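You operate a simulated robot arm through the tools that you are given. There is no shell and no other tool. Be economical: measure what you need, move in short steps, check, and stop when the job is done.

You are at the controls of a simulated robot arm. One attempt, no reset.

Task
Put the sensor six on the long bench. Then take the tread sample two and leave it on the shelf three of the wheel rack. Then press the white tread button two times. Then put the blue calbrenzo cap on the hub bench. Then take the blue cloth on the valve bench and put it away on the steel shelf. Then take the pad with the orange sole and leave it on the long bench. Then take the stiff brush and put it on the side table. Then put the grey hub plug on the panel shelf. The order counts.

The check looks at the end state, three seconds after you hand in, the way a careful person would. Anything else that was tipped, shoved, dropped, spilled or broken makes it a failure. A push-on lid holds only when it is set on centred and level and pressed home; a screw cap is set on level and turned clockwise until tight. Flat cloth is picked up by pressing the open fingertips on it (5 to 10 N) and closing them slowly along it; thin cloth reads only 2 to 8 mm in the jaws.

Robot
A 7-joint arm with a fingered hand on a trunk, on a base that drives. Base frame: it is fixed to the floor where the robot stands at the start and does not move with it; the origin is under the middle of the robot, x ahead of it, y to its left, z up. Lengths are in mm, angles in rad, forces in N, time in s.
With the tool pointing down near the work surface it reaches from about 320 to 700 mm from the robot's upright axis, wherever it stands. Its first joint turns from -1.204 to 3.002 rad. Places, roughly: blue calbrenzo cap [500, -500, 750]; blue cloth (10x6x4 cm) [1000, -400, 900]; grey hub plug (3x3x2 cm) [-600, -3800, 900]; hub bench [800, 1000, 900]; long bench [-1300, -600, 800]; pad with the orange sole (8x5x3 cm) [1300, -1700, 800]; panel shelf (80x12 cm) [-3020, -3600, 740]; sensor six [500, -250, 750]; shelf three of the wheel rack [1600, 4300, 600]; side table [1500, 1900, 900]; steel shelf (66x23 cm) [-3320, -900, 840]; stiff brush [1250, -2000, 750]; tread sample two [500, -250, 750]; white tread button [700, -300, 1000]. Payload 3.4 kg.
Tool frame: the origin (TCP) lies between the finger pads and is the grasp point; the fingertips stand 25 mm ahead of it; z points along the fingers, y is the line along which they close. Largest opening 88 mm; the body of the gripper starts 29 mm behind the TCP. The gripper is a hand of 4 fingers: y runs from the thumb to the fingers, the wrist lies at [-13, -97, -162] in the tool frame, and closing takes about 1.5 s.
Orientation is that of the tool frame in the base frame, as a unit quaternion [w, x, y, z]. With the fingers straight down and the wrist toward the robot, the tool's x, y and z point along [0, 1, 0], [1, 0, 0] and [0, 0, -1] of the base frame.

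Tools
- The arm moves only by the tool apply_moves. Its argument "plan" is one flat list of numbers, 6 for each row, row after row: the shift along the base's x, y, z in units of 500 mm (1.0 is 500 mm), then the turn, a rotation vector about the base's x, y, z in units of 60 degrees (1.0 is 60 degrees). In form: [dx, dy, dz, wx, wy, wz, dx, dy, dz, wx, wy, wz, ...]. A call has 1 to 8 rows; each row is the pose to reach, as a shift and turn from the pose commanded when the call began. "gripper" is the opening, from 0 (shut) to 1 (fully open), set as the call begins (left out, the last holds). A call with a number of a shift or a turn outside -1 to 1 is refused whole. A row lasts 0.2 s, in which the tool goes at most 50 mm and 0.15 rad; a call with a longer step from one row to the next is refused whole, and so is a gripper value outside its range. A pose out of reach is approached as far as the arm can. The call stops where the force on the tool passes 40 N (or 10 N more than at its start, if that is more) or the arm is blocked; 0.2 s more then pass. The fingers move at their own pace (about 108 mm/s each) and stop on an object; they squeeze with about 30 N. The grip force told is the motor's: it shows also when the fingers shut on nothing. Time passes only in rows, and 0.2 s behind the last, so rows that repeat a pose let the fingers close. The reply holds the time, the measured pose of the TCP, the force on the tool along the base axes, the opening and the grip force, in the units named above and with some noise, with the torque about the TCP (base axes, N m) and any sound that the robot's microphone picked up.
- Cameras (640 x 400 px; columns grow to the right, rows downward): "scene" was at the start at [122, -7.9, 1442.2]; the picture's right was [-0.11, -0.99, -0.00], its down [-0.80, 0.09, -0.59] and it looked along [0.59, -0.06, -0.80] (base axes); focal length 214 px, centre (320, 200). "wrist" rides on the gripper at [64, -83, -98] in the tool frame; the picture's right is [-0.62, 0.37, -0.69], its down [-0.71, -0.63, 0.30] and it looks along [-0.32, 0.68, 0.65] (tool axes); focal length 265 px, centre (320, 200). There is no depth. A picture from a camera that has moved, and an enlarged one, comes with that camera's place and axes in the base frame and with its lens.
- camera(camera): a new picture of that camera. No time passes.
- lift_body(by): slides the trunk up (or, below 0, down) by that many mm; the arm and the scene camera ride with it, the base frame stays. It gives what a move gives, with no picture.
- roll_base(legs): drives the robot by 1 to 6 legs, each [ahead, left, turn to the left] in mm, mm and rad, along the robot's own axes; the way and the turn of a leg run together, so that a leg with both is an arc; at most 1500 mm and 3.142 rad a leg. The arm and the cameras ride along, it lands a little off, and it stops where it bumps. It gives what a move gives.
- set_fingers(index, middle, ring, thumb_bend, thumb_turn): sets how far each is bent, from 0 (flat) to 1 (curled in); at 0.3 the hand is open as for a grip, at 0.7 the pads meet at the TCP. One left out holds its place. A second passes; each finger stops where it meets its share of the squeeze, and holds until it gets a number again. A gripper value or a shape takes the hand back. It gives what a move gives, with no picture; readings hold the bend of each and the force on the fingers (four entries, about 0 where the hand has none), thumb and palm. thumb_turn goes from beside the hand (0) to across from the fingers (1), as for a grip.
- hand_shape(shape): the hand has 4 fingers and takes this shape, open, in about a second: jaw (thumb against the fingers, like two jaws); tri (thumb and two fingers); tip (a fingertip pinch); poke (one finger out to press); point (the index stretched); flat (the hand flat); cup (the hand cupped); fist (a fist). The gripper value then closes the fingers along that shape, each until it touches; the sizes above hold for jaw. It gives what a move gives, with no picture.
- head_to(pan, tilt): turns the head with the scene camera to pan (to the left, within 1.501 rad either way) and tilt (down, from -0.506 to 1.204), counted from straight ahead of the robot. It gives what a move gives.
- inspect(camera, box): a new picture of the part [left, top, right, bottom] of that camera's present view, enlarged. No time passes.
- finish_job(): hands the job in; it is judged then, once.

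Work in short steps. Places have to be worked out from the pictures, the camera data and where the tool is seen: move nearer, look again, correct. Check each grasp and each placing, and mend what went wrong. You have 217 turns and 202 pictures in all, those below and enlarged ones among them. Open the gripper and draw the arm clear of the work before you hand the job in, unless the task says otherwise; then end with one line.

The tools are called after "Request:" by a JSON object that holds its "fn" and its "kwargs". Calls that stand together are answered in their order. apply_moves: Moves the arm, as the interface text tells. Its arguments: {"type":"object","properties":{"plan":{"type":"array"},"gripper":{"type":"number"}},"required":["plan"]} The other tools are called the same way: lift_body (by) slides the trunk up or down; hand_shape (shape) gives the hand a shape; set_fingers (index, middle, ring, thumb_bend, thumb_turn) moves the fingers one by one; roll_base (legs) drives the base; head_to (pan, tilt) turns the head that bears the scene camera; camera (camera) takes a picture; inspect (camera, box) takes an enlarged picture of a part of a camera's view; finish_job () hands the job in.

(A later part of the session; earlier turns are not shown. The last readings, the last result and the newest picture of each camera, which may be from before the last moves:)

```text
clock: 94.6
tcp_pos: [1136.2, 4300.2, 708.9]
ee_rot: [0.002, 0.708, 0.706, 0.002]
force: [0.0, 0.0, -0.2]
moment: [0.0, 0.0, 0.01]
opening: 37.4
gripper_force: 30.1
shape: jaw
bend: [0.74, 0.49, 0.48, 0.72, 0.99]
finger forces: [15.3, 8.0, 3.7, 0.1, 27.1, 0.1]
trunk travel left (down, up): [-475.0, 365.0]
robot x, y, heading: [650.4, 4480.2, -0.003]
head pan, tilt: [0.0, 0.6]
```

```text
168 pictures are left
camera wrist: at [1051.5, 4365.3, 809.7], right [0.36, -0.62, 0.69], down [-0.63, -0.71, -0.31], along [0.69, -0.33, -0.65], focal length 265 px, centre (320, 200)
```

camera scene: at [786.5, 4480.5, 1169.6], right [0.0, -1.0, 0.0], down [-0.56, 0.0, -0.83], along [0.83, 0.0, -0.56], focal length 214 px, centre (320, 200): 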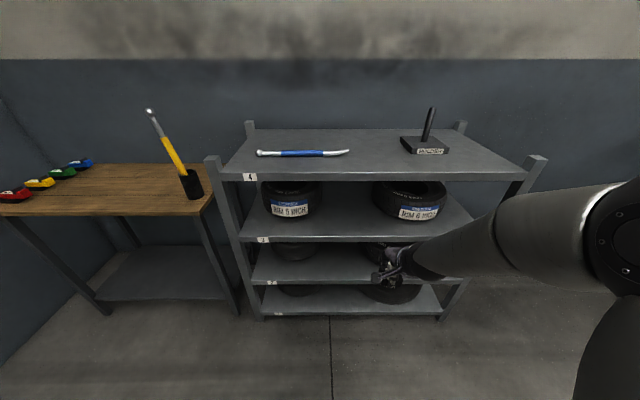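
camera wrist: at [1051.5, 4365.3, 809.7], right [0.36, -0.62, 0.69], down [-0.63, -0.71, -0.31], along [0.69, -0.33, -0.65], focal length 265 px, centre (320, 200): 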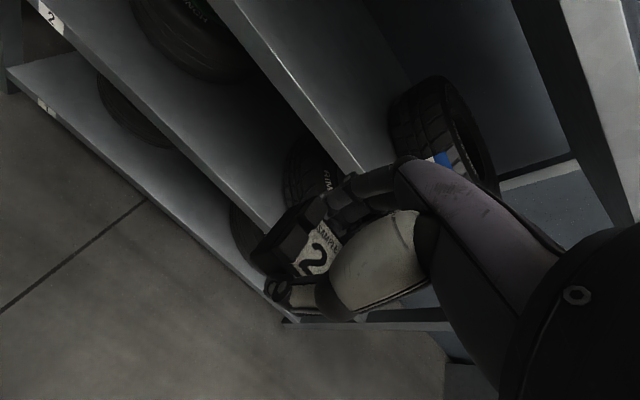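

By triangulation, the rack front is at x 1352, shelf 3's top at about z 622, shelf 4's underside near 850, and the tyre gap is centred at y 4368. I drive 130 mm closer, then lower the hand and shift it to the gap.

Request:
{"fn": "roll_base", "kwargs": {"legs": [[130, 0, 0]]}}

Request:
{"fn": "apply_moves", "kwargs": {"plan": [0, 0.06, -0.04, 0, 0, 0, 0, 0.13, -0.08, 0, 0, 0]}}

Request:
{"fn": "camera", "kwargs": {"camera": "wrist"}}

Request:
{"fn": "camera", "kwargs": {"camera": "scene"}}

```text
clock: 95.9
tcp_pos: [1267.5, 4301.7, 709.8]
ee_rot: [0.001, 0.709, 0.705, 0.002]
force: [-0.2, 0.4, -0.1]
moment: [0.02, -0.02, 0.02]
opening: 37.4
gripper_force: 30.0
shape: jaw
bend: [0.74, 0.49, 0.48, 0.72, 0.99]
finger forces: [15.4, 8.0, 3.8, 0.0, 27.1, 0.0]
trunk travel left (down, up): [-475.0, 365.0]
robot x, y, heading: [781.3, 4484.4, -0.004]
head pan, tilt: [0.0, 0.6]
```

```text
clock: 96.5
tcp_pos: [1264.4, 4366.0, 669.3]
ee_rot: [0.001, 0.709, 0.705, 0.002]
force: [-0.1, -0.4, -0.9]
moment: [0.0, 0.01, -0.03]
opening: 37.3
gripper_force: 29.9
shape: jaw
bend: [0.74, 0.49, 0.48, 0.72, 0.99]
finger forces: [15.4, 8.1, 3.8, 0.1, 27.1, 0.0]
trunk travel left (down, up): [-475.0, 365.0]
robot x, y, heading: [780.6, 4482.1, -0.001]
head pan, tilt: [0.0, 0.6]
```

```text
167 pictures are left
camera wrist: at [1181.5, 4429.4, 769.1], right [0.36, -0.62, 0.69], down [-0.63, -0.71, -0.31], along [0.69, -0.33, -0.65], focal length 265 px, centre (320, 200)
```

wrist: 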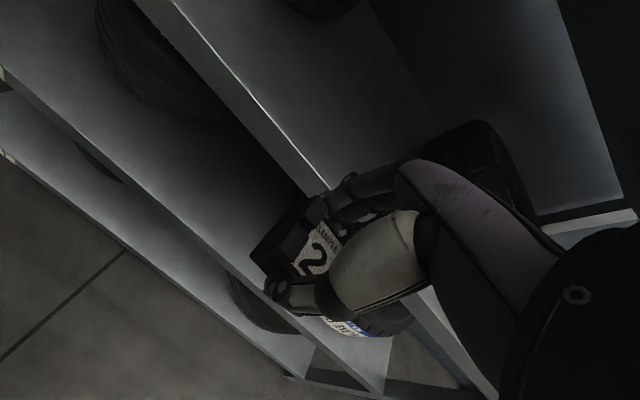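

```text
166 pictures are left
camera scene: at [917.1, 4480.3, 1169.5], right [0.0, -1.0, 0.0], down [-0.57, 0.0, -0.82], along [0.82, 0.0, -0.57], focal length 214 px, centre (320, 200)
```

scene: 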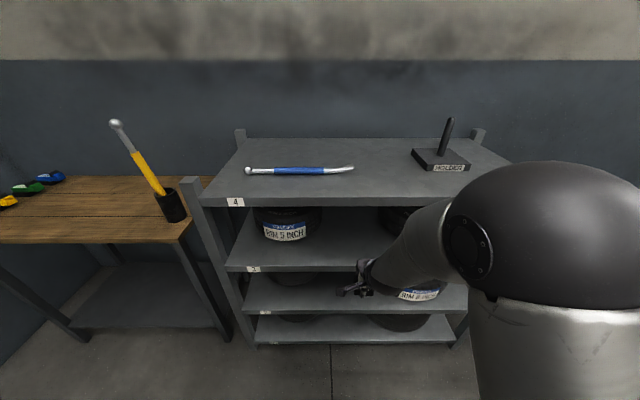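

The shelf edge checks at z ~620, so the sample clears it by about 18 mm. I move in over the shelf.

Request:
{"fn": "apply_moves", "kwargs": {"plan": [0.07, 0, 0, 0, 0, 0, 0.14, 0, 0, 0, 0, 0, 0.2, 0, 0, 0, 0, 0, 0.26, 0, 0, 0, 0, 0]}}

Request:
{"fn": "camera", "kwargs": {"camera": "wrist"}}

Request:
{"fn": "inspect", "kwargs": {"camera": "scene", "box": [220, 130, 500, 330]}}

```text
clock: 97.5
tcp_pos: [1393.3, 4365.6, 668.0]
ee_rot: [0.001, 0.709, 0.706, 0.003]
force: [-0.2, 0.9, -0.5]
moment: [0.04, -0.01, -0.01]
opening: 37.1
gripper_force: 29.4
shape: jaw
bend: [0.74, 0.5, 0.48, 0.72, 0.99]
finger forces: [15.4, 8.0, 3.8, 0.0, 27.2, 0.0]
trunk travel left (down, up): [-475.0, 365.0]
robot x, y, heading: [780.2, 4480.0, -0.005]
head pan, tilt: [0.0, 0.6]
```

```text
165 pictures are left
camera wrist: at [1311.3, 4429.2, 768.1], right [0.36, -0.62, 0.69], down [-0.63, -0.71, -0.31], along [0.69, -0.33, -0.65], focal length 265 px, centre (320, 200)
```

wrist: 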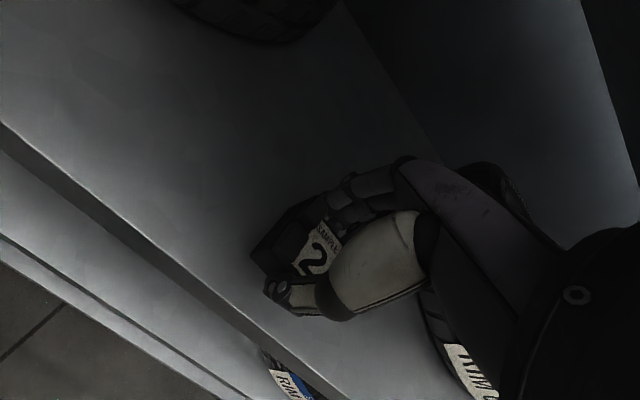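

```text
2.00 times, centred on (360, 230) of scene
camera zoom: at [917.5, 4479.7, 1169.5], right [0.0, -1.0, 0.0], down [-0.57, 0.0, -0.82], along [0.82, 0.0, -0.57], focal length 429 px, centre (240, 140)
```

zoom: 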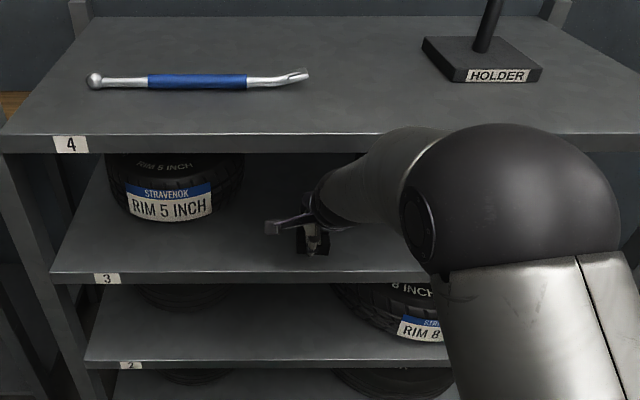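

The sample is over shelf 3 in the gap. I lower in small steps to feel the shelf.

Request:
{"fn": "apply_moves", "kwargs": {"plan": [0, 0, -0.01, 0, 0, 0, 0, 0, -0.02, 0, 0, 0, 0, 0, -0.028, 0, 0, 0, 0, 0, -0.034, 0, 0, 0, 0, 0, -0.034, 0, 0, 0]}}

```text
clock: 98.7
tcp_pos: [1393.9, 4365.2, 651.8]
ee_rot: [0.002, 0.709, 0.706, 0.002]
force: [-0.4, 0.2, -1.4]
moment: [0.02, -0.02, -0.03]
opening: 37.0
gripper_force: 29.5
shape: jaw
bend: [0.74, 0.5, 0.48, 0.72, 0.99]
finger forces: [15.4, 8.0, 3.8, 0.0, 27.2, 0.0]
trunk travel left (down, up): [-475.0, 365.0]
robot x, y, heading: [778.5, 4479.9, -0.006]
head pan, tilt: [0.0, 0.6]
```

No contact yet at z 652, so I continue in small steps.

Request:
{"fn": "apply_moves", "kwargs": {"plan": [0, 0, -0.006, 0, 0, 0, 0, 0, -0.012, 0, 0, 0, 0, 0, -0.012, 0, 0, 0]}}

```text
clock: 99.5
tcp_pos: [1394.7, 4365.3, 647.7]
ee_rot: [0.003, 0.709, 0.706, 0.003]
force: [0.6, 0.3, 5.6]
moment: [-0.02, 0.07, 0.02]
opening: 37.6
gripper_force: 29.8
shape: jaw
bend: [0.74, 0.5, 0.48, 0.72, 0.99]
finger forces: [15.7, 8.5, 4.1, 0.0, 28.1, 0.0]
trunk travel left (down, up): [-475.0, 365.0]
robot x, y, heading: [780.4, 4478.9, -0.002]
head pan, tilt: [0.0, 0.6]
```

Contact is made at z 648. I open partly, rise slightly, then withdraw toward the robot.

Request:
{"fn": "apply_moves", "kwargs": {"plan": [0, 0, 0, 0, 0, 0, 0, 0, 0.004, 0, 0, 0, 0, 0, 0.004, 0, 0, 0, 0, 0, 0.004, 0, 0, 0, 0, 0, 0.004, 0, 0, 0], "gripper": 0.9}}

Request:
{"fn": "camera", "kwargs": {"camera": "wrist"}}

```text
clock: 100.7
tcp_pos: [1394.5, 4365.7, 648.4]
ee_rot: [0.001, 0.709, 0.705, 0.002]
force: [0.4, -0.1, 0.0]
moment: [0.0, -0.01, -0.03]
opening: 79.1
gripper_force: 0.1
shape: jaw
bend: [0.3, 0.32, 0.3, 0.34, 0.98]
finger forces: [0.0, 0.0, 0.0, 0.1, 0.0, 0.1]
trunk travel left (down, up): [-475.0, 365.0]
robot x, y, heading: [783.6, 4479.9, -0.007]
head pan, tilt: [0.0, 0.6]
```

```text
163 pictures are left
camera wrist: at [1311.5, 4428.7, 747.6], right [0.36, -0.62, 0.69], down [-0.63, -0.71, -0.31], along [0.69, -0.33, -0.65], focal length 265 px, centre (320, 200)
```

wrist: 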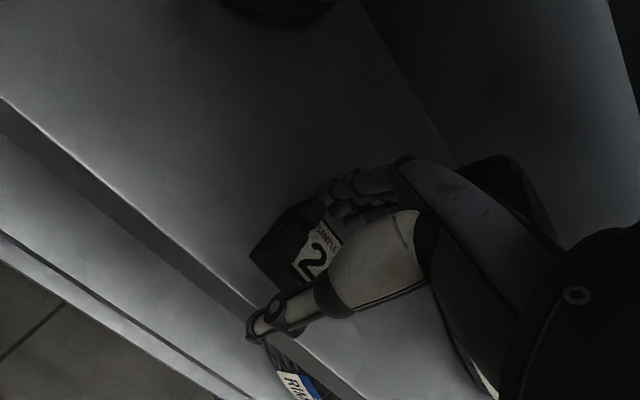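

The sample is released and standing flat. I raise 45 mm and withdraw.

Request:
{"fn": "apply_moves", "kwargs": {"plan": [0, 0, 0.03, 0, 0, 0, 0, 0, 0.06, 0, 0, 0, 0, 0, 0.09, 0, 0, 0, -0.06, 0, 0.09, 0, 0, 0, -0.15, 0, 0.09, 0, 0, 0, -0.24, 0, 0.09, 0, 0, 0, -0.33, 0, 0.09, 0, 0, 0]}}

Request:
{"fn": "camera", "kwargs": {"camera": "wrist"}}

Request:
{"fn": "inspect", "kwargs": {"camera": "scene", "box": [220, 130, 500, 330]}}

```text
clock: 102.3
tcp_pos: [1229.5, 4367.3, 693.7]
ee_rot: [0.002, 0.708, 0.706, 0.004]
force: [-0.4, 0.3, -0.5]
moment: [0.0, 0.03, 0.06]
opening: 79.1
gripper_force: 0.0
shape: jaw
bend: [0.29, 0.32, 0.3, 0.33, 0.98]
finger forces: [0.0, 0.0, 0.0, 0.0, 0.0, 0.0]
trunk travel left (down, up): [-475.0, 365.0]
robot x, y, heading: [781.1, 4482.2, -0.004]
head pan, tilt: [0.0, 0.6]
```

```text
162 pictures are left
camera wrist: at [1145.4, 4430.7, 794.3], right [0.36, -0.62, 0.69], down [-0.63, -0.71, -0.31], along [0.69, -0.33, -0.65], focal length 265 px, centre (320, 200)
```

wrist: 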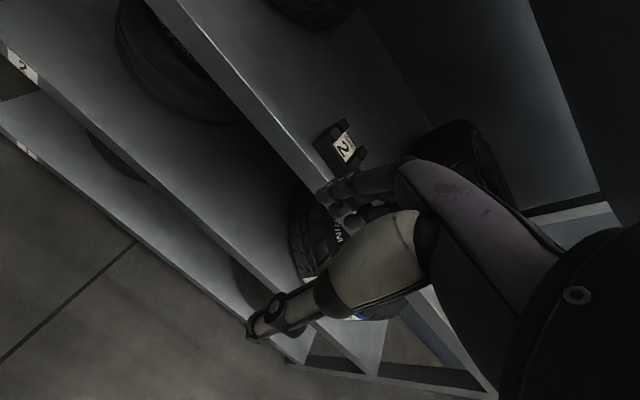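

```text
2.00 times, centred on (360, 230) of scene
camera zoom: at [916.1, 4479.8, 1169.6], right [0.0, -1.0, 0.0], down [-0.56, 0.0, -0.83], along [0.83, 0.0, -0.56], focal length 429 px, centre (240, 140)
```

zoom: 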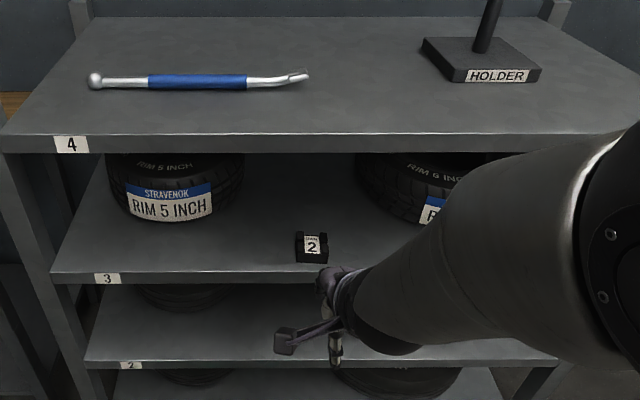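

Tread sample two rests on shelf 3. I raise the trunk and drive back along the same lane to the first table for the white button.

Request:
{"fn": "roll_base", "kwargs": {"legs": [[-130, 0, 0], [0, 0, -1.567], [0, 150, 0], [1500, 0, 0], [650, 0, 0], [0, -1000, 0]]}}

Request:
{"fn": "lift_body", "kwargs": {"by": 300}}

```text
clock: 121.6
tcp_pos: [-181.0, 2028.9, 695.0]
ee_rot: [0.003, 0.989, -0.15, 0.0]
force: [0.7, -0.2, 1.1]
moment: [-0.01, -0.01, -0.01]
opening: 79.3
gripper_force: 0.1
shape: jaw
bend: [0.29, 0.32, 0.3, 0.33, 0.98]
finger forces: [0.0, 0.0, 0.0, 0.0, 0.0, 0.1]
trunk travel left (down, up): [-475.0, 365.0]
robot x, y, heading: [59.8, 2425.0, -1.872]
head pan, tilt: [0.0, 0.6]
stopped in leg 6: the robot was blocked; the commanded pose is now the measured one
```

```text
clock: 124.6
tcp_pos: [-180.0, 2028.8, 993.2]
ee_rot: [0.003, 0.989, -0.15, 0.001]
force: [0.5, -0.3, -0.1]
moment: [0.01, 0.01, 0.02]
opening: 79.2
gripper_force: 0.1
shape: jaw
bend: [0.29, 0.32, 0.3, 0.33, 0.98]
finger forces: [0.0, 0.1, 0.0, 0.0, 0.0, 0.0]
trunk travel left (down, up): [-775.0, 65.0]
robot x, y, heading: [61.2, 2427.0, -1.868]
head pan, tilt: [0.0, 0.6]
```

The strafe was blocked at (60, 2425), probably by the trailer on my right. I look there.

Request:
{"fn": "head_to", "kwargs": {"pan": -1.3, "tilt": 0.7}}

Request:
{"fn": "camera", "kwargs": {"camera": "scene"}}

```text
clock: 126.0
tcp_pos: [-180.1, 2027.9, 994.4]
ee_rot: [0.004, 0.989, -0.15, 0.0]
force: [0.0, -0.1, 0.6]
moment: [0.02, 0.02, 0.01]
opening: 79.2
gripper_force: 0.1
shape: jaw
bend: [0.29, 0.32, 0.3, 0.33, 0.98]
finger forces: [0.1, 0.0, 0.0, 0.0, 0.0, 0.0]
trunk travel left (down, up): [-775.0, 65.0]
robot x, y, heading: [61.8, 2425.3, -1.867]
head pan, tilt: [-1.3, 0.7]
```

```text
160 pictures are left
camera scene: at [-40.1, 2381.2, 1460.9], right [0.03, 1.0, 0.0], down [0.64, -0.02, -0.77], along [-0.76, 0.02, -0.64], focal length 214 px, centre (320, 200)
```

scene: 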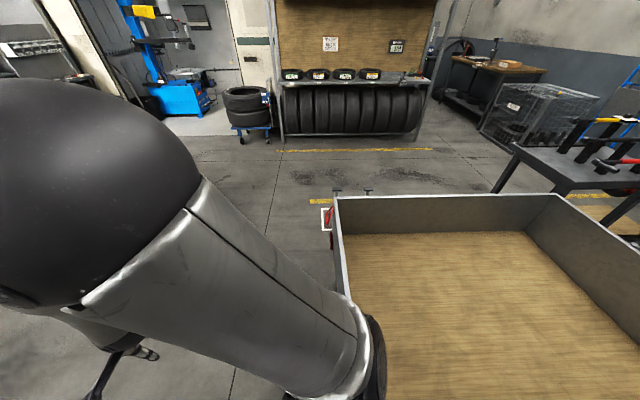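

The base touched the trailer's wheel. I move away from it first, straighten, and go further down before moving over.

Request:
{"fn": "roll_base", "kwargs": {"legs": [[0, 150, 0], [0, 0, 0.296], [450, 0, 0]]}}

Request:
{"fn": "head_to", "kwargs": {"pan": -1.5, "tilt": 0.5}}

Request:
{"fn": "camera", "kwargs": {"camera": "scene"}}

```text
clock: 130.6
tcp_pos: [79.6, 1491.1, 995.0]
ee_rot: [0.003, 1.0, -0.007, 0.001]
force: [0.5, 1.6, -0.2]
moment: [-0.01, 0.0, -0.01]
opening: 79.3
gripper_force: 0.0
shape: jaw
bend: [0.29, 0.32, 0.3, 0.33, 0.98]
finger forces: [0.1, 0.1, 0.1, 0.0, 0.1, 0.0]
trunk travel left (down, up): [-775.0, 65.0]
robot x, y, heading: [200.0, 1945.1, -1.583]
head pan, tilt: [-1.3, 0.7]
```

```text
clock: 131.4
tcp_pos: [78.9, 1490.4, 994.8]
ee_rot: [0.004, 1.0, -0.007, 0.001]
force: [0.4, 0.3, 0.4]
moment: [0.0, -0.02, 0.0]
opening: 79.1
gripper_force: 0.1
shape: jaw
bend: [0.29, 0.32, 0.3, 0.33, 0.98]
finger forces: [0.0, 0.0, 0.0, 0.1, 0.0, 0.0]
trunk travel left (down, up): [-775.0, 65.0]
robot x, y, heading: [198.5, 1940.9, -1.587]
head pan, tilt: [-1.499, 0.499]
```

```text
159 pictures are left
camera scene: at [105.1, 1884.7, 1478.6], right [-0.06, 1.0, 0.0], down [0.48, 0.03, -0.88], along [-0.88, -0.05, -0.48], focal length 214 px, centre (320, 200)
```

scene: 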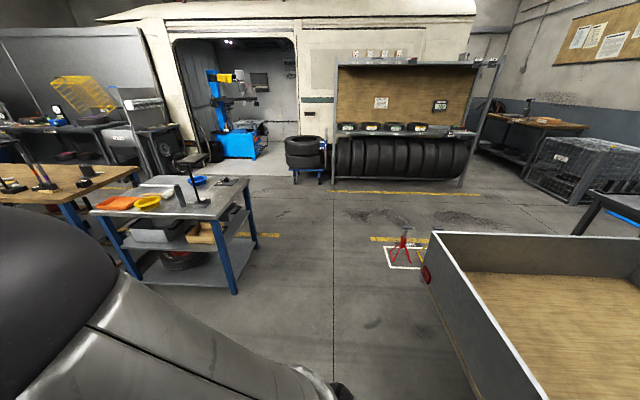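

The trailer looks undisturbed and upright. I continue to the first table.

Request:
{"fn": "roll_base", "kwargs": {"legs": [[0, 0, 0.014], [0, -370, 0], [1500, 0, 0], [540, 0, 0], [0, 0, 1.571]]}}

Request:
{"fn": "head_to", "kwargs": {"pan": -0.2, "tilt": 0.75}}

Request:
{"fn": "camera", "kwargs": {"camera": "scene"}}

```text
clock: 147.8
tcp_pos: [214.2, -290.9, 994.6]
ee_rot: [0.001, 0.734, 0.68, 0.003]
force: [-1.1, 0.1, 0.9]
moment: [-0.02, -0.01, 0.0]
opening: 79.2
gripper_force: 0.0
shape: jaw
bend: [0.29, 0.32, 0.3, 0.33, 0.98]
finger forces: [0.0, 0.0, 0.1, 0.1, 0.0, 0.0]
trunk travel left (down, up): [-775.0, 65.0]
robot x, y, heading: [-227.5, -144.0, -0.081]
head pan, tilt: [-1.499, 0.499]
```

```text
clock: 149.2
tcp_pos: [214.2, -290.2, 994.6]
ee_rot: [0.002, 0.734, 0.68, 0.003]
force: [-0.7, 0.1, 0.6]
moment: [0.03, 0.01, -0.03]
opening: 79.2
gripper_force: 0.1
shape: jaw
bend: [0.29, 0.32, 0.3, 0.33, 0.98]
finger forces: [0.0, 0.0, 0.1, 0.0, 0.1, 0.1]
trunk travel left (down, up): [-775.0, 65.0]
robot x, y, heading: [-226.5, -146.1, -0.078]
head pan, tilt: [-0.201, 0.75]
```

```text
158 pictures are left
camera scene: at [-98.4, -169.8, 1456.7], right [-0.28, -0.96, 0.0], down [-0.66, 0.19, -0.73], along [0.7, -0.2, -0.68], focal length 214 px, centre (320, 200)
```

scene: 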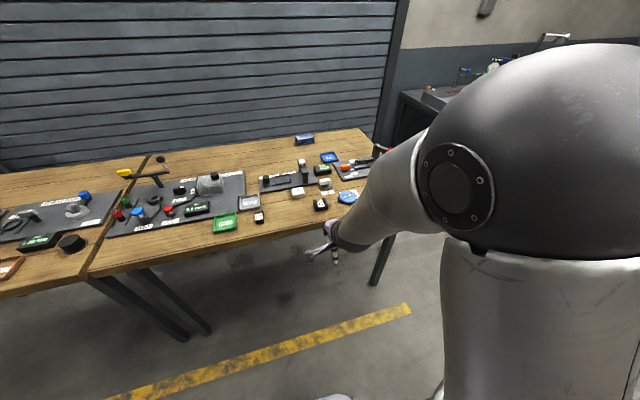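

I straighten, raise the hand, and move in closer so the button at about (677, -310) is within reach; I also set the poke shape.

Request:
{"fn": "apply_moves", "kwargs": {"plan": [0, 0, 0.08, 0, 0, 0, 0, 0, 0.16, 0, 0, 0, 0, 0, 0.22, 0, 0, 0]}}

Request:
{"fn": "roll_base", "kwargs": {"legs": [[0, 0, 0.079], [0, 10, 0], [285, 0, 0]]}}

Request:
{"fn": "hand_shape", "kwargs": {"shape": "poke"}}

Request:
{"fn": "camera", "kwargs": {"camera": "wrist"}}

Request:
{"fn": "camera", "kwargs": {"camera": "scene"}}

```text
clock: 150.0
tcp_pos: [214.6, -289.2, 1046.9]
ee_rot: [0.002, 0.734, 0.679, 0.003]
force: [0.8, 0.3, -1.3]
moment: [0.02, 0.0, -0.01]
opening: 79.2
gripper_force: 0.0
shape: jaw
bend: [0.29, 0.32, 0.3, 0.33, 0.98]
finger forces: [0.0, 0.1, 0.0, 0.0, 0.1, 0.0]
out of reach, approached as far as the arm can: row 2, 3
trunk travel left (down, up): [-775.0, 65.0]
robot x, y, heading: [-226.2, -142.6, -0.078]
head pan, tilt: [-0.201, 0.75]
```

```text
clock: 152.8
tcp_pos: [504.2, -247.0, 1046.4]
ee_rot: [0.001, 0.708, 0.706, 0.002]
force: [0.9, 0.4, -0.4]
moment: [-0.03, 0.01, 0.01]
opening: 79.2
gripper_force: 0.0
shape: jaw
bend: [0.29, 0.32, 0.3, 0.33, 0.98]
finger forces: [0.0, 0.1, 0.0, 0.0, 0.0, 0.0]
trunk travel left (down, up): [-775.0, 65.0]
robot x, y, heading: [54.9, -135.0, -0.0]
head pan, tilt: [-0.201, 0.75]
```

```text
clock: 153.7
tcp_pos: [503.6, -246.3, 1047.8]
ee_rot: [0.002, 0.708, 0.706, 0.003]
force: [-0.6, 0.2, -0.2]
moment: [0.0, -0.01, 0.0]
opening: 0.0
gripper_force: 0.1
shape: poke
bend: [0.7, 0.7, 0.99, 1.0, 1.0]
finger forces: [0.0, 0.0, 0.1, 0.1, 0.1, 0.0]
trunk travel left (down, up): [-775.0, 65.0]
robot x, y, heading: [51.9, -134.5, -0.001]
head pan, tilt: [-0.201, 0.75]
```

```text
157 pictures are left
camera wrist: at [420.1, -183.6, 1146.3], right [0.36, -0.62, 0.69], down [-0.63, -0.71, -0.31], along [0.69, -0.32, -0.65], focal length 265 px, centre (320, 200)
```

wrist: 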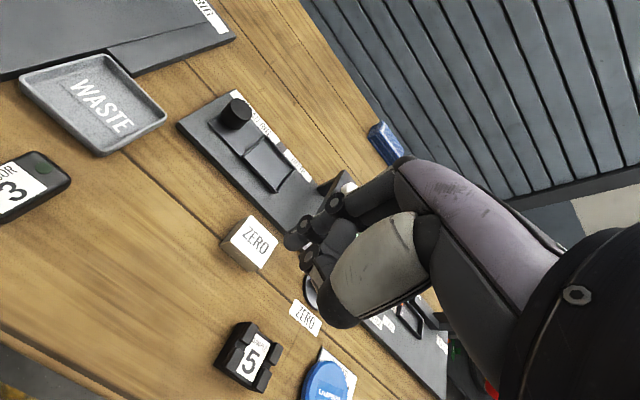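

```text
156 pictures are left
camera scene: at [183.2, -150.0, 1456.7], right [-0.2, -0.98, 0.0], down [-0.67, 0.14, -0.73], along [0.72, -0.15, -0.68], focal length 214 px, centre (320, 200)
```

scene: 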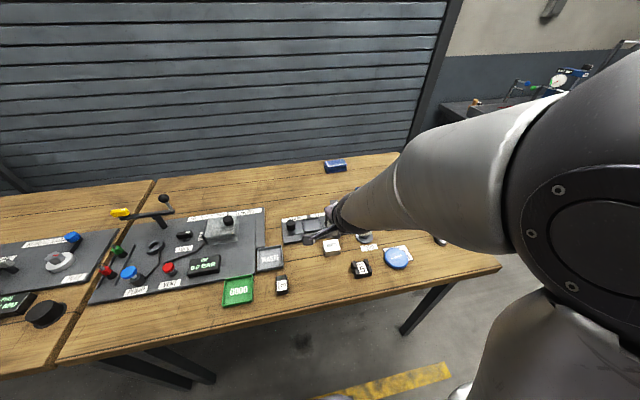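

The index tip should be near the TCP; my best estimate of the button is (671, -307), top ~960. I move the fingertip above it at TCP z 1015 and check.

Request:
{"fn": "apply_moves", "kwargs": {"plan": [0.067, -0.025, -0.013, 0, 0, 0, 0.135, -0.05, -0.026, 0, 0, 0, 0.202, -0.075, -0.04, 0, 0, 0, 0.269, -0.1, -0.053, 0, 0, 0, 0.336, -0.124, -0.066, 0, 0, 0]}}

Request:
{"fn": "camera", "kwargs": {"camera": "wrist"}}

Request:
{"fn": "inspect", "kwargs": {"camera": "scene", "box": [260, 130, 460, 260]}}

```text
clock: 154.9
tcp_pos: [671.6, -308.7, 1012.0]
ee_rot: [0.001, 0.708, 0.706, 0.002]
force: [-0.9, -0.1, -0.1]
moment: [0.01, 0.02, -0.01]
opening: 0.0
gripper_force: 0.1
shape: poke
bend: [0.7, 0.7, 0.99, 1.0, 1.0]
finger forces: [0.0, 0.0, 0.1, 0.1, 0.0, 0.0]
trunk travel left (down, up): [-775.0, 65.0]
robot x, y, heading: [54.0, -133.1, -0.008]
head pan, tilt: [-0.201, 0.75]
```

```text
155 pictures are left
camera wrist: at [587.6, -245.5, 1111.4], right [0.36, -0.62, 0.69], down [-0.63, -0.71, -0.31], along [0.69, -0.32, -0.65], focal length 265 px, centre (320, 200)
```

wrist: 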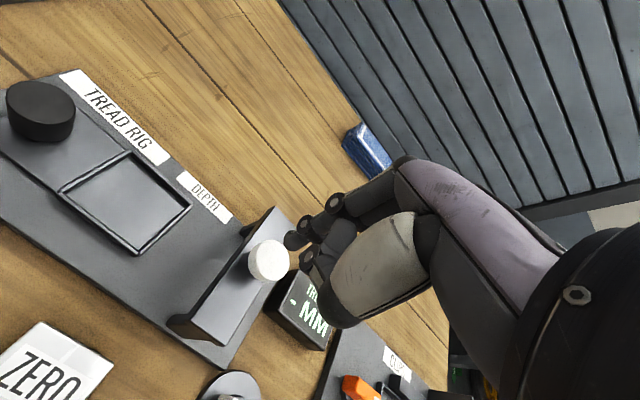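

```text
3.08 times, centred on (360, 195) of scene
camera zoom: at [185.0, -150.7, 1456.5], right [-0.2, -0.98, 0.0], down [-0.67, 0.14, -0.73], along [0.72, -0.15, -0.68], focal length 660 px, centre (197, 215)
```

zoom: 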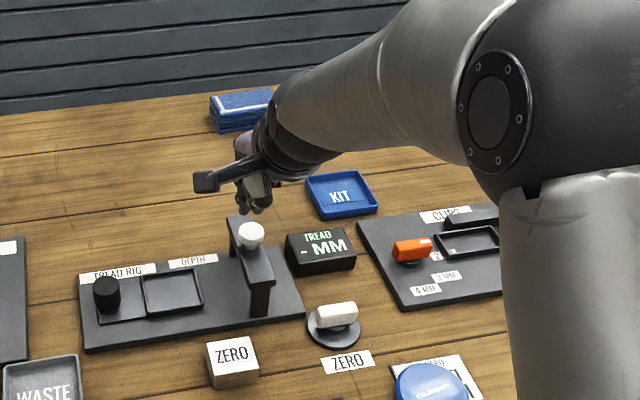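

The fingertips line up with the button at (673, -310). I lower gently until I feel or hear it.

Request:
{"fn": "apply_moves", "kwargs": {"plan": [0.002, -0.002, -0.016, 0, 0, 0, 0.002, -0.002, -0.024, 0, 0, 0, 0.002, -0.002, -0.032, 0, 0, 0, 0.002, -0.002, -0.038, 0, 0, 0]}}

Request:
{"fn": "inspect", "kwargs": {"camera": "scene", "box": [300, 160, 400, 240]}}

Request:
{"fn": "inspect", "kwargs": {"camera": "wrist", "box": [200, 160, 400, 320]}}

```text
clock: 155.9
tcp_pos: [673.3, -308.9, 994.7]
ee_rot: [0.002, 0.708, 0.706, 0.003]
force: [0.4, -0.5, -0.3]
moment: [0.01, -0.02, -0.03]
opening: 0.2
gripper_force: 0.1
shape: poke
bend: [0.7, 0.7, 0.99, 1.0, 1.0]
finger forces: [0.0, 0.1, 0.0, 0.0, 0.0, 0.0]
trunk travel left (down, up): [-775.0, 65.0]
robot x, y, heading: [52.0, -131.0, -0.003]
head pan, tilt: [-0.201, 0.75]
```

```text
5.00 times, centred on (350, 200) of scene
camera zoom: at [183.5, -150.1, 1456.6], right [-0.2, -0.98, 0.0], down [-0.67, 0.14, -0.73], along [0.72, -0.15, -0.68], focal length 1072 px, centre (170, 200)
```

zoom: 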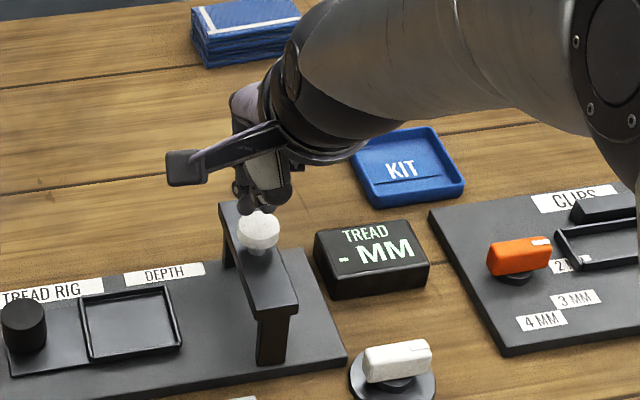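

```text
2.50 times, centred on (300, 240) of wrist
camera zoom: at [589.5, -246.7, 1094.8], right [0.36, -0.62, 0.69], down [-0.63, -0.71, -0.31], along [0.69, -0.32, -0.65], focal length 664 px, centre (370, 100)
```

zoom: 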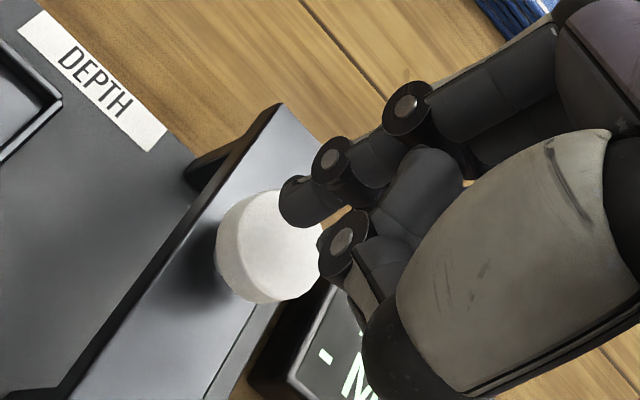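

The fingertip is nearly centred, just above the button. I trim by a few mm and press down slowly.

Request:
{"fn": "apply_moves", "kwargs": {"plan": [-0.006, -0.004, -0.006, 0, 0, 0, -0.006, -0.004, -0.012, 0, 0, 0, -0.006, -0.004, -0.018, 0, 0, 0, -0.006, -0.004, -0.024, 0, 0, 0]}}

```text
clock: 156.9
tcp_pos: [671.8, -312.3, 982.8]
ee_rot: [0.002, 0.708, 0.706, 0.003]
force: [0.5, -0.7, 1.4]
moment: [-0.02, 0.0, -0.02]
opening: 0.1
gripper_force: 0.0
shape: poke
bend: [0.7, 0.7, 0.99, 1.0, 1.0]
finger forces: [0.0, 1.1, 0.0, 0.1, 0.0, 0.0]
trunk travel left (down, up): [-775.0, 65.0]
robot x, y, heading: [56.9, -132.7, -0.007]
head pan, tilt: [-0.201, 0.75]
```

The middle finger now feels 1 N: contact with the button. I press a further 5 mm.

Request:
{"fn": "apply_moves", "kwargs": {"plan": [0, 0, -0.004, 0, 0, 0, 0, 0, -0.008, 0, 0, 0, 0, 0, -0.01, 0, 0, 0]}}

Request:
{"fn": "inspect", "kwargs": {"camera": "wrist", "box": [200, 160, 400, 320]}}

Request:
{"fn": "inspect", "kwargs": {"camera": "scene", "box": [300, 160, 400, 240]}}

```text
clock: 157.7
tcp_pos: [669.8, -313.3, 978.4]
ee_rot: [0.002, 0.708, 0.706, 0.003]
force: [0.8, -0.2, 1.7]
moment: [-0.03, 0.0, 0.03]
opening: 0.0
gripper_force: 0.1
shape: poke
bend: [0.7, 0.7, 0.99, 1.0, 1.0]
finger forces: [0.1, 2.7, 0.0, 0.0, 0.1, 0.0]
trunk travel left (down, up): [-775.0, 65.0]
robot x, y, heading: [58.9, -131.7, -0.0]
head pan, tilt: [-0.201, 0.75]
```

```text
2.50 times, centred on (300, 240) of wrist
camera zoom: at [585.5, -249.0, 1077.5], right [0.36, -0.62, 0.69], down [-0.63, -0.71, -0.31], along [0.69, -0.32, -0.65], focal length 664 px, centre (370, 100)
```

zoom: 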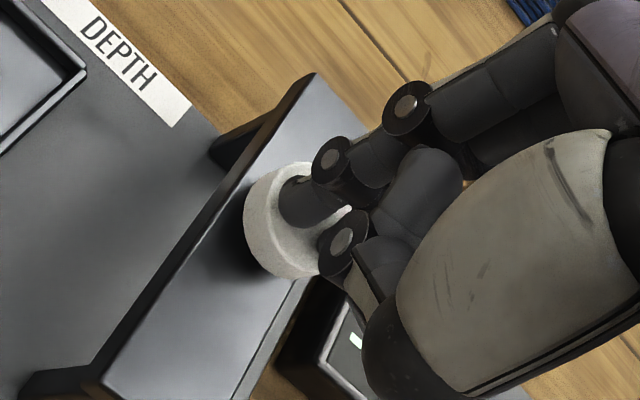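

```text
5.00 times, centred on (350, 200) of scene
camera zoom: at [183.0, -149.9, 1456.7], right [-0.2, -0.98, 0.0], down [-0.67, 0.14, -0.73], along [0.72, -0.15, -0.68], focal length 1072 px, centre (170, 200)
```

zoom: 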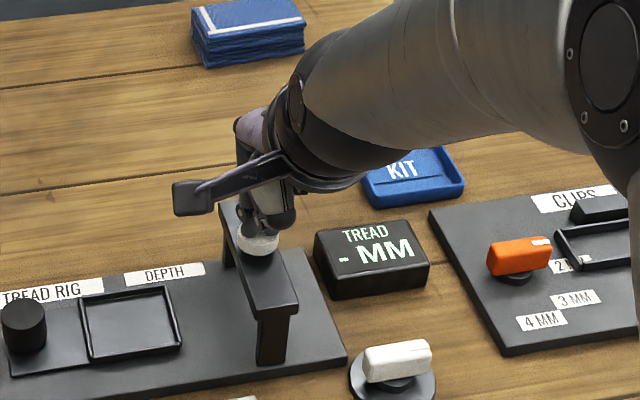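

The button is being pushed against a soft spring. I press further until it bottoms or clicks.

Request:
{"fn": "apply_moves", "kwargs": {"plan": [0, 0, -0.004, 0, 0, 0, 0, 0, -0.008, 0, 0, 0, 0, 0, -0.012, 0, 0, 0]}}

```text
clock: 158.5
tcp_pos: [669.2, -312.5, 972.4]
ee_rot: [0.001, 0.708, 0.706, 0.003]
force: [1.1, -0.7, 4.6]
moment: [-0.06, -0.04, 0.01]
opening: 0.0
gripper_force: 0.0
shape: poke
bend: [0.7, 0.7, 0.99, 1.0, 1.0]
finger forces: [0.0, 4.4, 0.0, 0.1, 0.0, 0.0]
trunk travel left (down, up): [-775.0, 65.0]
robot x, y, heading: [53.9, -137.1, -0.006]
head pan, tilt: [-0.201, 0.75]
heard: click
```

I heard a click: first press. I check the display, then release upward.

Request:
{"fn": "apply_moves", "kwargs": {"plan": [0, 0, 0.012, 0, 0, 0, 0, 0, 0.028, 0, 0, 0, 0, 0, 0.036, 0, 0, 0]}}

Request:
{"fn": "inspect", "kwargs": {"camera": "scene", "box": [300, 160, 400, 240]}}

```text
clock: 159.3
tcp_pos: [667.7, -311.4, 989.3]
ee_rot: [0.001, 0.708, 0.707, 0.003]
force: [0.1, -0.2, 0.3]
moment: [0.0, 0.0, 0.02]
opening: 0.2
gripper_force: 0.0
shape: poke
bend: [0.7, 0.7, 0.99, 1.0, 1.0]
finger forces: [0.1, 0.0, 0.1, 0.0, 0.1, 0.0]
trunk travel left (down, up): [-775.0, 65.0]
robot x, y, heading: [49.3, -131.6, -0.005]
head pan, tilt: [-0.201, 0.75]
```

```text
5.00 times, centred on (350, 200) of scene
camera zoom: at [183.1, -150.1, 1456.6], right [-0.2, -0.98, 0.0], down [-0.67, 0.14, -0.73], along [0.72, -0.15, -0.68], focal length 1072 px, centre (170, 200)
```

zoom: 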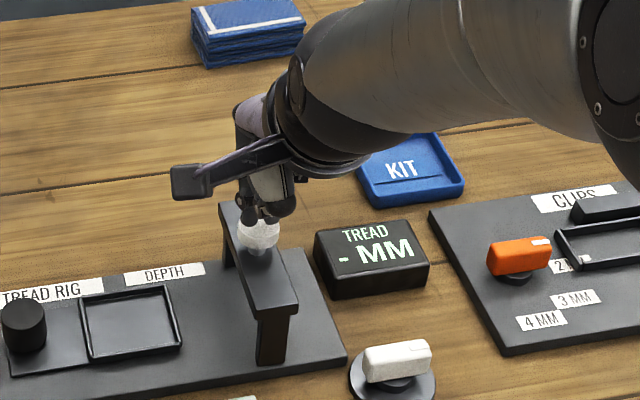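

The button is released. I press the second time to the same depth.

Request:
{"fn": "apply_moves", "kwargs": {"plan": [0, 0, -0.012, 0, 0, 0, 0, 0, -0.022, 0, 0, 0, 0, 0, -0.03, 0, 0, 0, 0, 0, -0.037, 0, 0, 0]}}

```text
clock: 160.3
tcp_pos: [669.3, -310.7, 972.2]
ee_rot: [0.002, 0.708, 0.707, 0.003]
force: [0.4, 1.0, 3.5]
moment: [-0.03, 0.02, 0.0]
opening: 0.2
gripper_force: 0.0
shape: poke
bend: [0.7, 0.7, 0.99, 1.0, 1.0]
finger forces: [0.0, 4.4, 0.0, 0.1, 0.0, 0.0]
trunk travel left (down, up): [-775.0, 65.0]
robot x, y, heading: [50.0, -134.6, -0.003]
head pan, tilt: [-0.201, 0.75]
heard: click
```

The second click was heard. I rise and draw back, then restore the jaw shape and look at the blue cap.

Request:
{"fn": "apply_moves", "kwargs": {"plan": [0, 0, 0.04, 0, 0, 0, 0, 0, 0.1, 0, 0, 0, -0.06, -0.04, 0.15, 0, 0, 0, -0.14, -0.08, 0.15, 0, 0, 0, -0.22, -0.12, 0.15, 0, 0, 0, -0.3, -0.16, 0.15, 0, 0, 0, -0.38, -0.2, 0.15, 0, 0, 0]}}

Request:
{"fn": "hand_shape", "kwargs": {"shape": "jaw"}}

Request:
{"fn": "camera", "kwargs": {"camera": "wrist"}}

Request:
{"fn": "inspect", "kwargs": {"camera": "scene", "box": [300, 160, 460, 300]}}

```text
clock: 161.9
tcp_pos: [485.9, -400.4, 1040.0]
ee_rot: [-0.025, 0.707, 0.707, -0.022]
force: [0.8, -1.0, -1.1]
moment: [-0.03, -0.01, 0.02]
opening: 0.0
gripper_force: 0.1
shape: poke
bend: [0.7, 0.7, 0.99, 1.0, 1.0]
finger forces: [0.0, 0.1, 0.1, 0.0, 0.0, 0.1]
out of reach, approached as far as the arm can: row 7
trunk travel left (down, up): [-775.0, 65.0]
robot x, y, heading: [51.8, -134.4, -0.001]
head pan, tilt: [-0.201, 0.75]
```

```text
clock: 162.8
tcp_pos: [486.7, -402.8, 1040.5]
ee_rot: [-0.025, 0.707, 0.707, -0.021]
force: [-0.4, 0.6, 0.3]
moment: [0.01, -0.01, 0.01]
opening: 88.0
gripper_force: 0.1
shape: jaw
bend: [0.3, 0.3, 0.3, 0.3, 0.98]
finger forces: [0.1, 0.1, 0.1, 0.0, 0.0, 0.1]
trunk travel left (down, up): [-775.0, 65.0]
robot x, y, heading: [52.7, -137.3, -0.004]
head pan, tilt: [-0.201, 0.75]
```

```text
148 pictures are left
camera wrist: at [409.5, -340.4, 1145.6], right [0.41, -0.62, 0.66], down [-0.65, -0.71, -0.27], along [0.64, -0.32, -0.7], focal length 265 px, centre (320, 200)
```

wrist: 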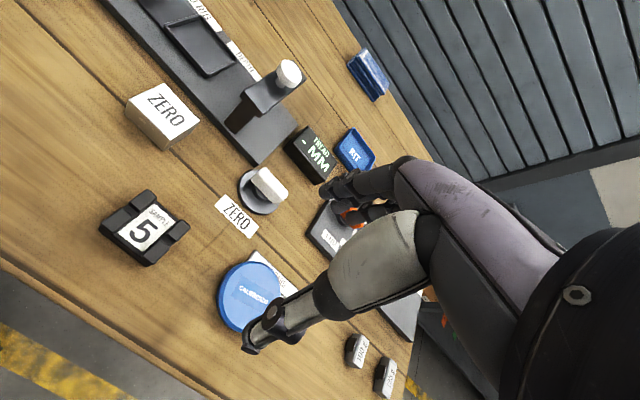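

```text
2.86 times, centred on (380, 230) of scene
camera zoom: at [183.2, -150.0, 1456.7], right [-0.2, -0.98, 0.0], down [-0.67, 0.14, -0.73], along [0.72, -0.15, -0.68], focal length 613 px, centre (149, 114)
```

zoom: 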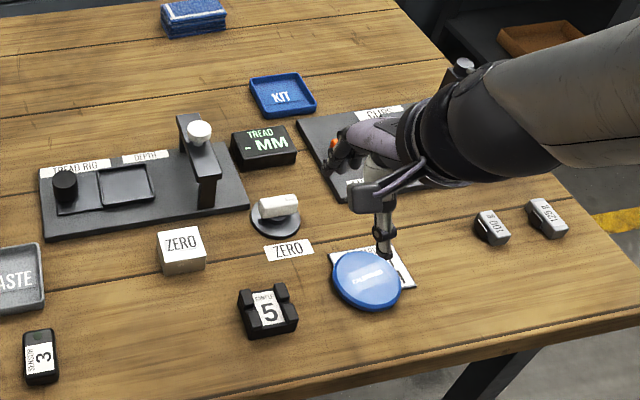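

The cap is at about (490, -455), roughly 70 mm across. I move above it and re-check.

Request:
{"fn": "apply_moves", "kwargs": {"plan": [0.01, -0.04, -0.06, 0, 0, 0, 0.022, -0.088, -0.14, 0, 0, 0, 0.022, -0.088, -0.22, 0, 0, 0, 0.022, -0.088, -0.22, 0, 0, 0], "gripper": 1}}

Request:
{"fn": "camera", "kwargs": {"camera": "wrist"}}

Request:
{"fn": "inspect", "kwargs": {"camera": "scene", "box": [340, 180, 460, 290]}}

```text
clock: 163.8
tcp_pos: [493.3, -458.3, 936.8]
ee_rot: [0.001, 0.708, 0.706, 0.004]
force: [-0.1, 0.1, 0.3]
moment: [0.01, 0.04, 0.02]
opening: 87.8
gripper_force: 0.2
shape: jaw
bend: [0.3, 0.3, 0.3, 0.3, 0.98]
finger forces: [0.0, 0.0, 0.0, 0.0, 0.0, 0.0]
trunk travel left (down, up): [-775.0, 65.0]
robot x, y, heading: [53.1, -130.1, -0.002]
head pan, tilt: [-0.201, 0.75]
```

```text
146 pictures are left
camera wrist: at [408.8, -394.1, 1036.4], right [0.36, -0.62, 0.69], down [-0.63, -0.71, -0.31], along [0.69, -0.32, -0.65], focal length 265 px, centre (320, 200)
```

wrist: 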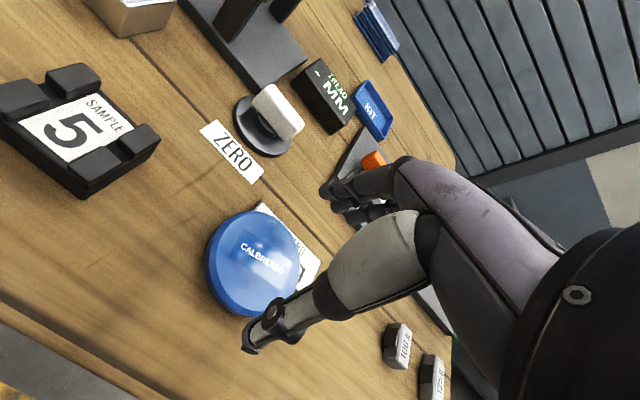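

```text
3.64 times, centred on (400, 235) of scene
camera zoom: at [182.9, -150.0, 1456.7], right [-0.2, -0.98, 0.0], down [-0.67, 0.14, -0.73], along [0.72, -0.15, -0.68], focal length 780 px, centre (29, 73)
```

zoom: 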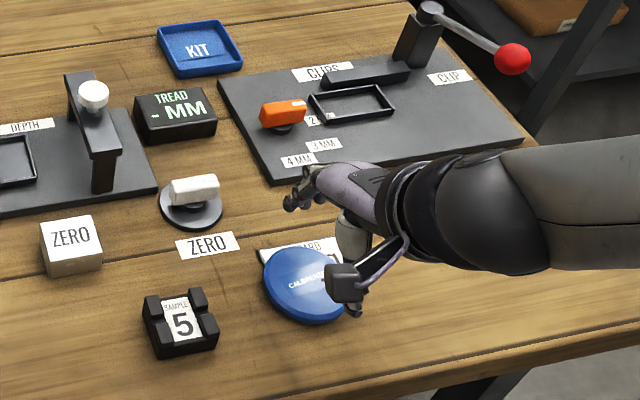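

Both views place the cap centre at (489, -452), about 68 mm across. I centre and lower around it.

Request:
{"fn": "apply_moves", "kwargs": {"plan": [-0.006, 0.01, -0.03, 0, 0, 0, -0.006, 0.01, -0.07, 0, 0, 0, -0.006, 0.01, -0.095, 0, 0, 0]}}

Request:
{"fn": "camera", "kwargs": {"camera": "wrist"}}

```text
clock: 164.6
tcp_pos: [489.4, -450.2, 888.2]
ee_rot: [0.003, 0.707, 0.707, 0.004]
force: [-0.2, 0.7, 0.4]
moment: [0.02, 0.01, -0.03]
opening: 87.8
gripper_force: 0.1
shape: jaw
bend: [0.3, 0.3, 0.3, 0.3, 0.98]
finger forces: [0.0, 0.2, 0.0, 0.0, 0.1, 0.0]
trunk travel left (down, up): [-775.0, 65.0]
robot x, y, heading: [52.4, -132.6, 0.0]
head pan, tilt: [-0.201, 0.75]
```

```text
144 pictures are left
camera wrist: at [405.2, -386.9, 988.1], right [0.36, -0.62, 0.69], down [-0.63, -0.71, -0.31], along [0.69, -0.32, -0.65], focal length 265 px, centre (320, 200)
```

wrist: 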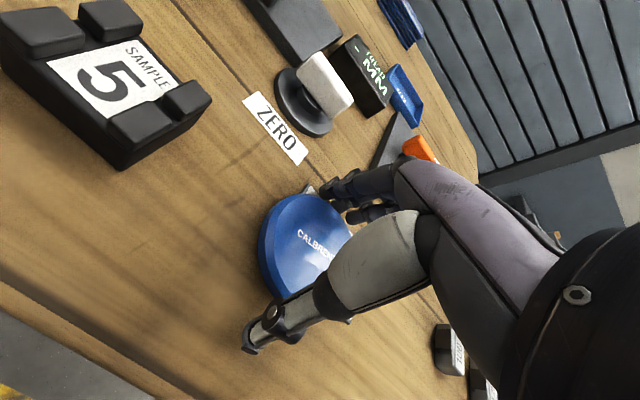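

The cap sits between thumb and fingers. I close.

Request:
{"fn": "apply_moves", "kwargs": {"plan": [0, 0, -0.004, 0, 0, 0, 0, 0, -0.004, 0, 0, 0, 0, 0, -0.004, 0, 0, 0, 0, 0, -0.004, 0, 0, 0, 0, 0, -0.004, 0, 0, 0, 0, 0, -0.004, 0, 0, 0], "gripper": 0}}

Request:
{"fn": "camera", "kwargs": {"camera": "wrist"}}

```text
clock: 166.0
tcp_pos: [489.4, -449.1, 888.5]
ee_rot: [0.003, 0.707, 0.707, 0.003]
force: [7.7, -2.3, 17.6]
moment: [-0.01, -1.05, 0.08]
opening: 62.4
gripper_force: 30.0
shape: jaw
bend: [0.25, 0.3, 0.3, 0.65, 1.0]
finger forces: [33.0, 11.6, 5.2, 0.0, 22.8, 0.0]
trunk travel left (down, up): [-775.0, 65.0]
robot x, y, heading: [54.8, -132.0, -0.004]
head pan, tilt: [-0.201, 0.75]
```

```text
143 pictures are left
camera wrist: at [404.7, -386.5, 986.7], right [0.36, -0.62, 0.7], down [-0.63, -0.71, -0.31], along [0.69, -0.33, -0.65], focal length 265 px, centre (320, 200)
```

wrist: 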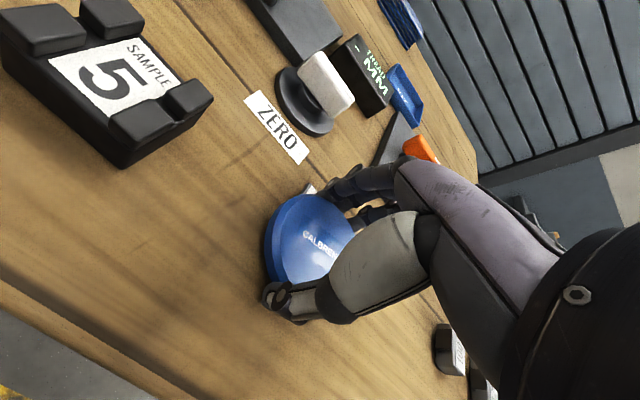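

The cap is gripped at 62 mm with all fingers loaded. I lift slowly and check.

Request:
{"fn": "apply_moves", "kwargs": {"plan": [0, 0, 0.01, 0, 0, 0, 0, 0, 0.02, 0, 0, 0, 0, 0, 0.06, 0, 0, 0, 0, 0, 0.12, 0, 0, 0, 0, 0, 0.18, 0, 0, 0]}}

Request:
{"fn": "camera", "kwargs": {"camera": "wrist"}}

Request:
{"fn": "inspect", "kwargs": {"camera": "scene", "box": [320, 150, 480, 290]}}

```text
clock: 167.2
tcp_pos: [487.0, -451.4, 978.7]
ee_rot: [0.001, 0.708, 0.707, 0.002]
force: [0.7, 0.0, -0.4]
moment: [-0.02, 0.0, 0.01]
opening: 61.2
gripper_force: 30.4
shape: jaw
bend: [0.25, 0.32, 0.31, 0.65, 0.99]
finger forces: [16.3, 8.6, 4.0, 0.1, 27.7, 0.0]
trunk travel left (down, up): [-775.0, 65.0]
robot x, y, heading: [49.3, -131.6, -0.002]
head pan, tilt: [-0.201, 0.75]
```

```text
142 pictures are left
camera wrist: at [403.4, -387.7, 1076.5], right [0.36, -0.62, 0.69], down [-0.63, -0.71, -0.31], along [0.69, -0.32, -0.65], focal length 265 px, centre (320, 200)
```

wrist: 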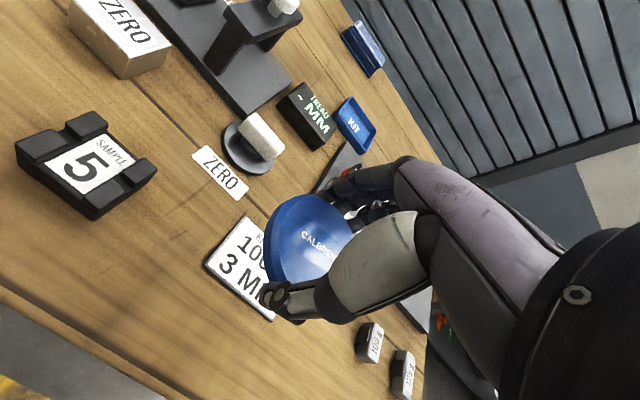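

```text
2.86 times, centred on (400, 220) of scene
camera zoom: at [182.5, -149.2, 1456.7], right [-0.2, -0.98, 0.0], down [-0.67, 0.14, -0.73], along [0.72, -0.15, -0.68], focal length 613 px, centre (91, 143)
```

zoom: 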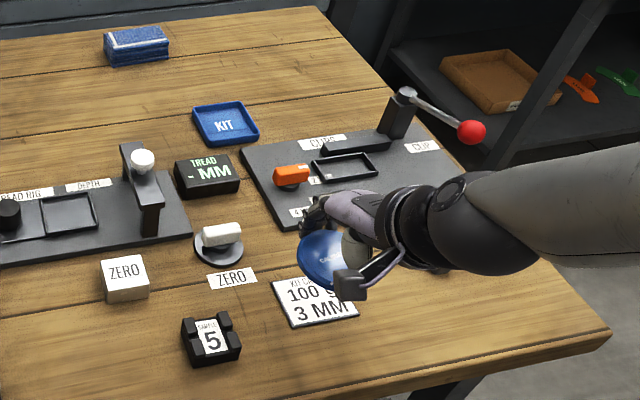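

The cap is held level. I back off and drive left to the hub bench to look for a free spot.

Request:
{"fn": "roll_base", "kwargs": {"legs": [[-250, 0, 0], [0, 1100, 0]]}}

Request:
{"fn": "head_to", "kwargs": {"pan": 0, "tilt": 0.75}}

Request:
{"fn": "camera", "kwargs": {"camera": "scene"}}

```text
clock: 174.3
tcp_pos: [229.9, 666.9, 976.1]
ee_rot: [0.002, 0.698, 0.716, 0.004]
force: [0.5, 0.0, -0.4]
moment: [-0.01, -0.01, -0.04]
opening: 60.7
gripper_force: 29.9
shape: jaw
bend: [0.25, 0.32, 0.31, 0.65, 0.99]
finger forces: [16.3, 8.6, 4.0, 0.1, 27.8, 0.0]
trunk travel left (down, up): [-775.0, 65.0]
robot x, y, heading: [-212.3, 973.6, 0.022]
head pan, tilt: [-0.201, 0.75]
```

```text
clock: 175.1
tcp_pos: [228.8, 665.9, 977.4]
ee_rot: [0.002, 0.698, 0.716, 0.004]
force: [0.2, -0.3, -0.1]
moment: [0.01, 0.01, -0.02]
opening: 61.4
gripper_force: 29.7
shape: jaw
bend: [0.25, 0.32, 0.31, 0.65, 0.99]
finger forces: [16.2, 8.6, 4.1, 0.1, 27.9, 0.0]
trunk travel left (down, up): [-775.0, 65.0]
robot x, y, heading: [-218.0, 971.6, 0.029]
head pan, tilt: [0.0, 0.75]
```

```text
140 pictures are left
camera scene: at [-81.3, 976.1, 1456.7], right [0.02, -1.0, 0.0], down [-0.68, -0.02, -0.73], along [0.73, 0.02, -0.68], focal length 214 px, centre (320, 200)
```

scene: 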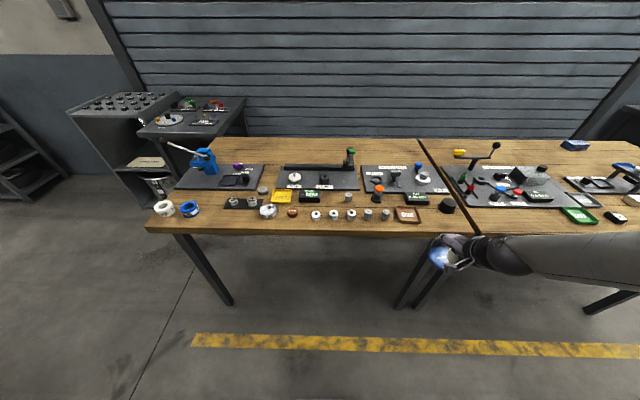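

Request:
{"fn": "inspect", "kwargs": {"camera": "scene", "box": [140, 120, 480, 260]}}

```text
1.88 times, centred on (310, 190) of scene
camera zoom: at [-81.3, 976.1, 1456.7], right [0.02, -1.0, 0.0], down [-0.68, -0.02, -0.73], along [0.73, 0.02, -0.68], focal length 404 px, centre (339, 219)
```

zoom: 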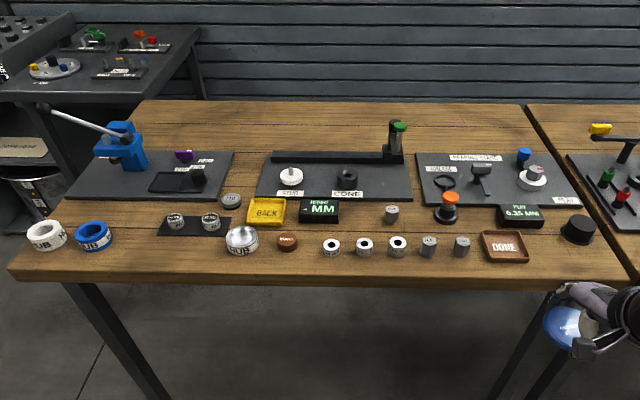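

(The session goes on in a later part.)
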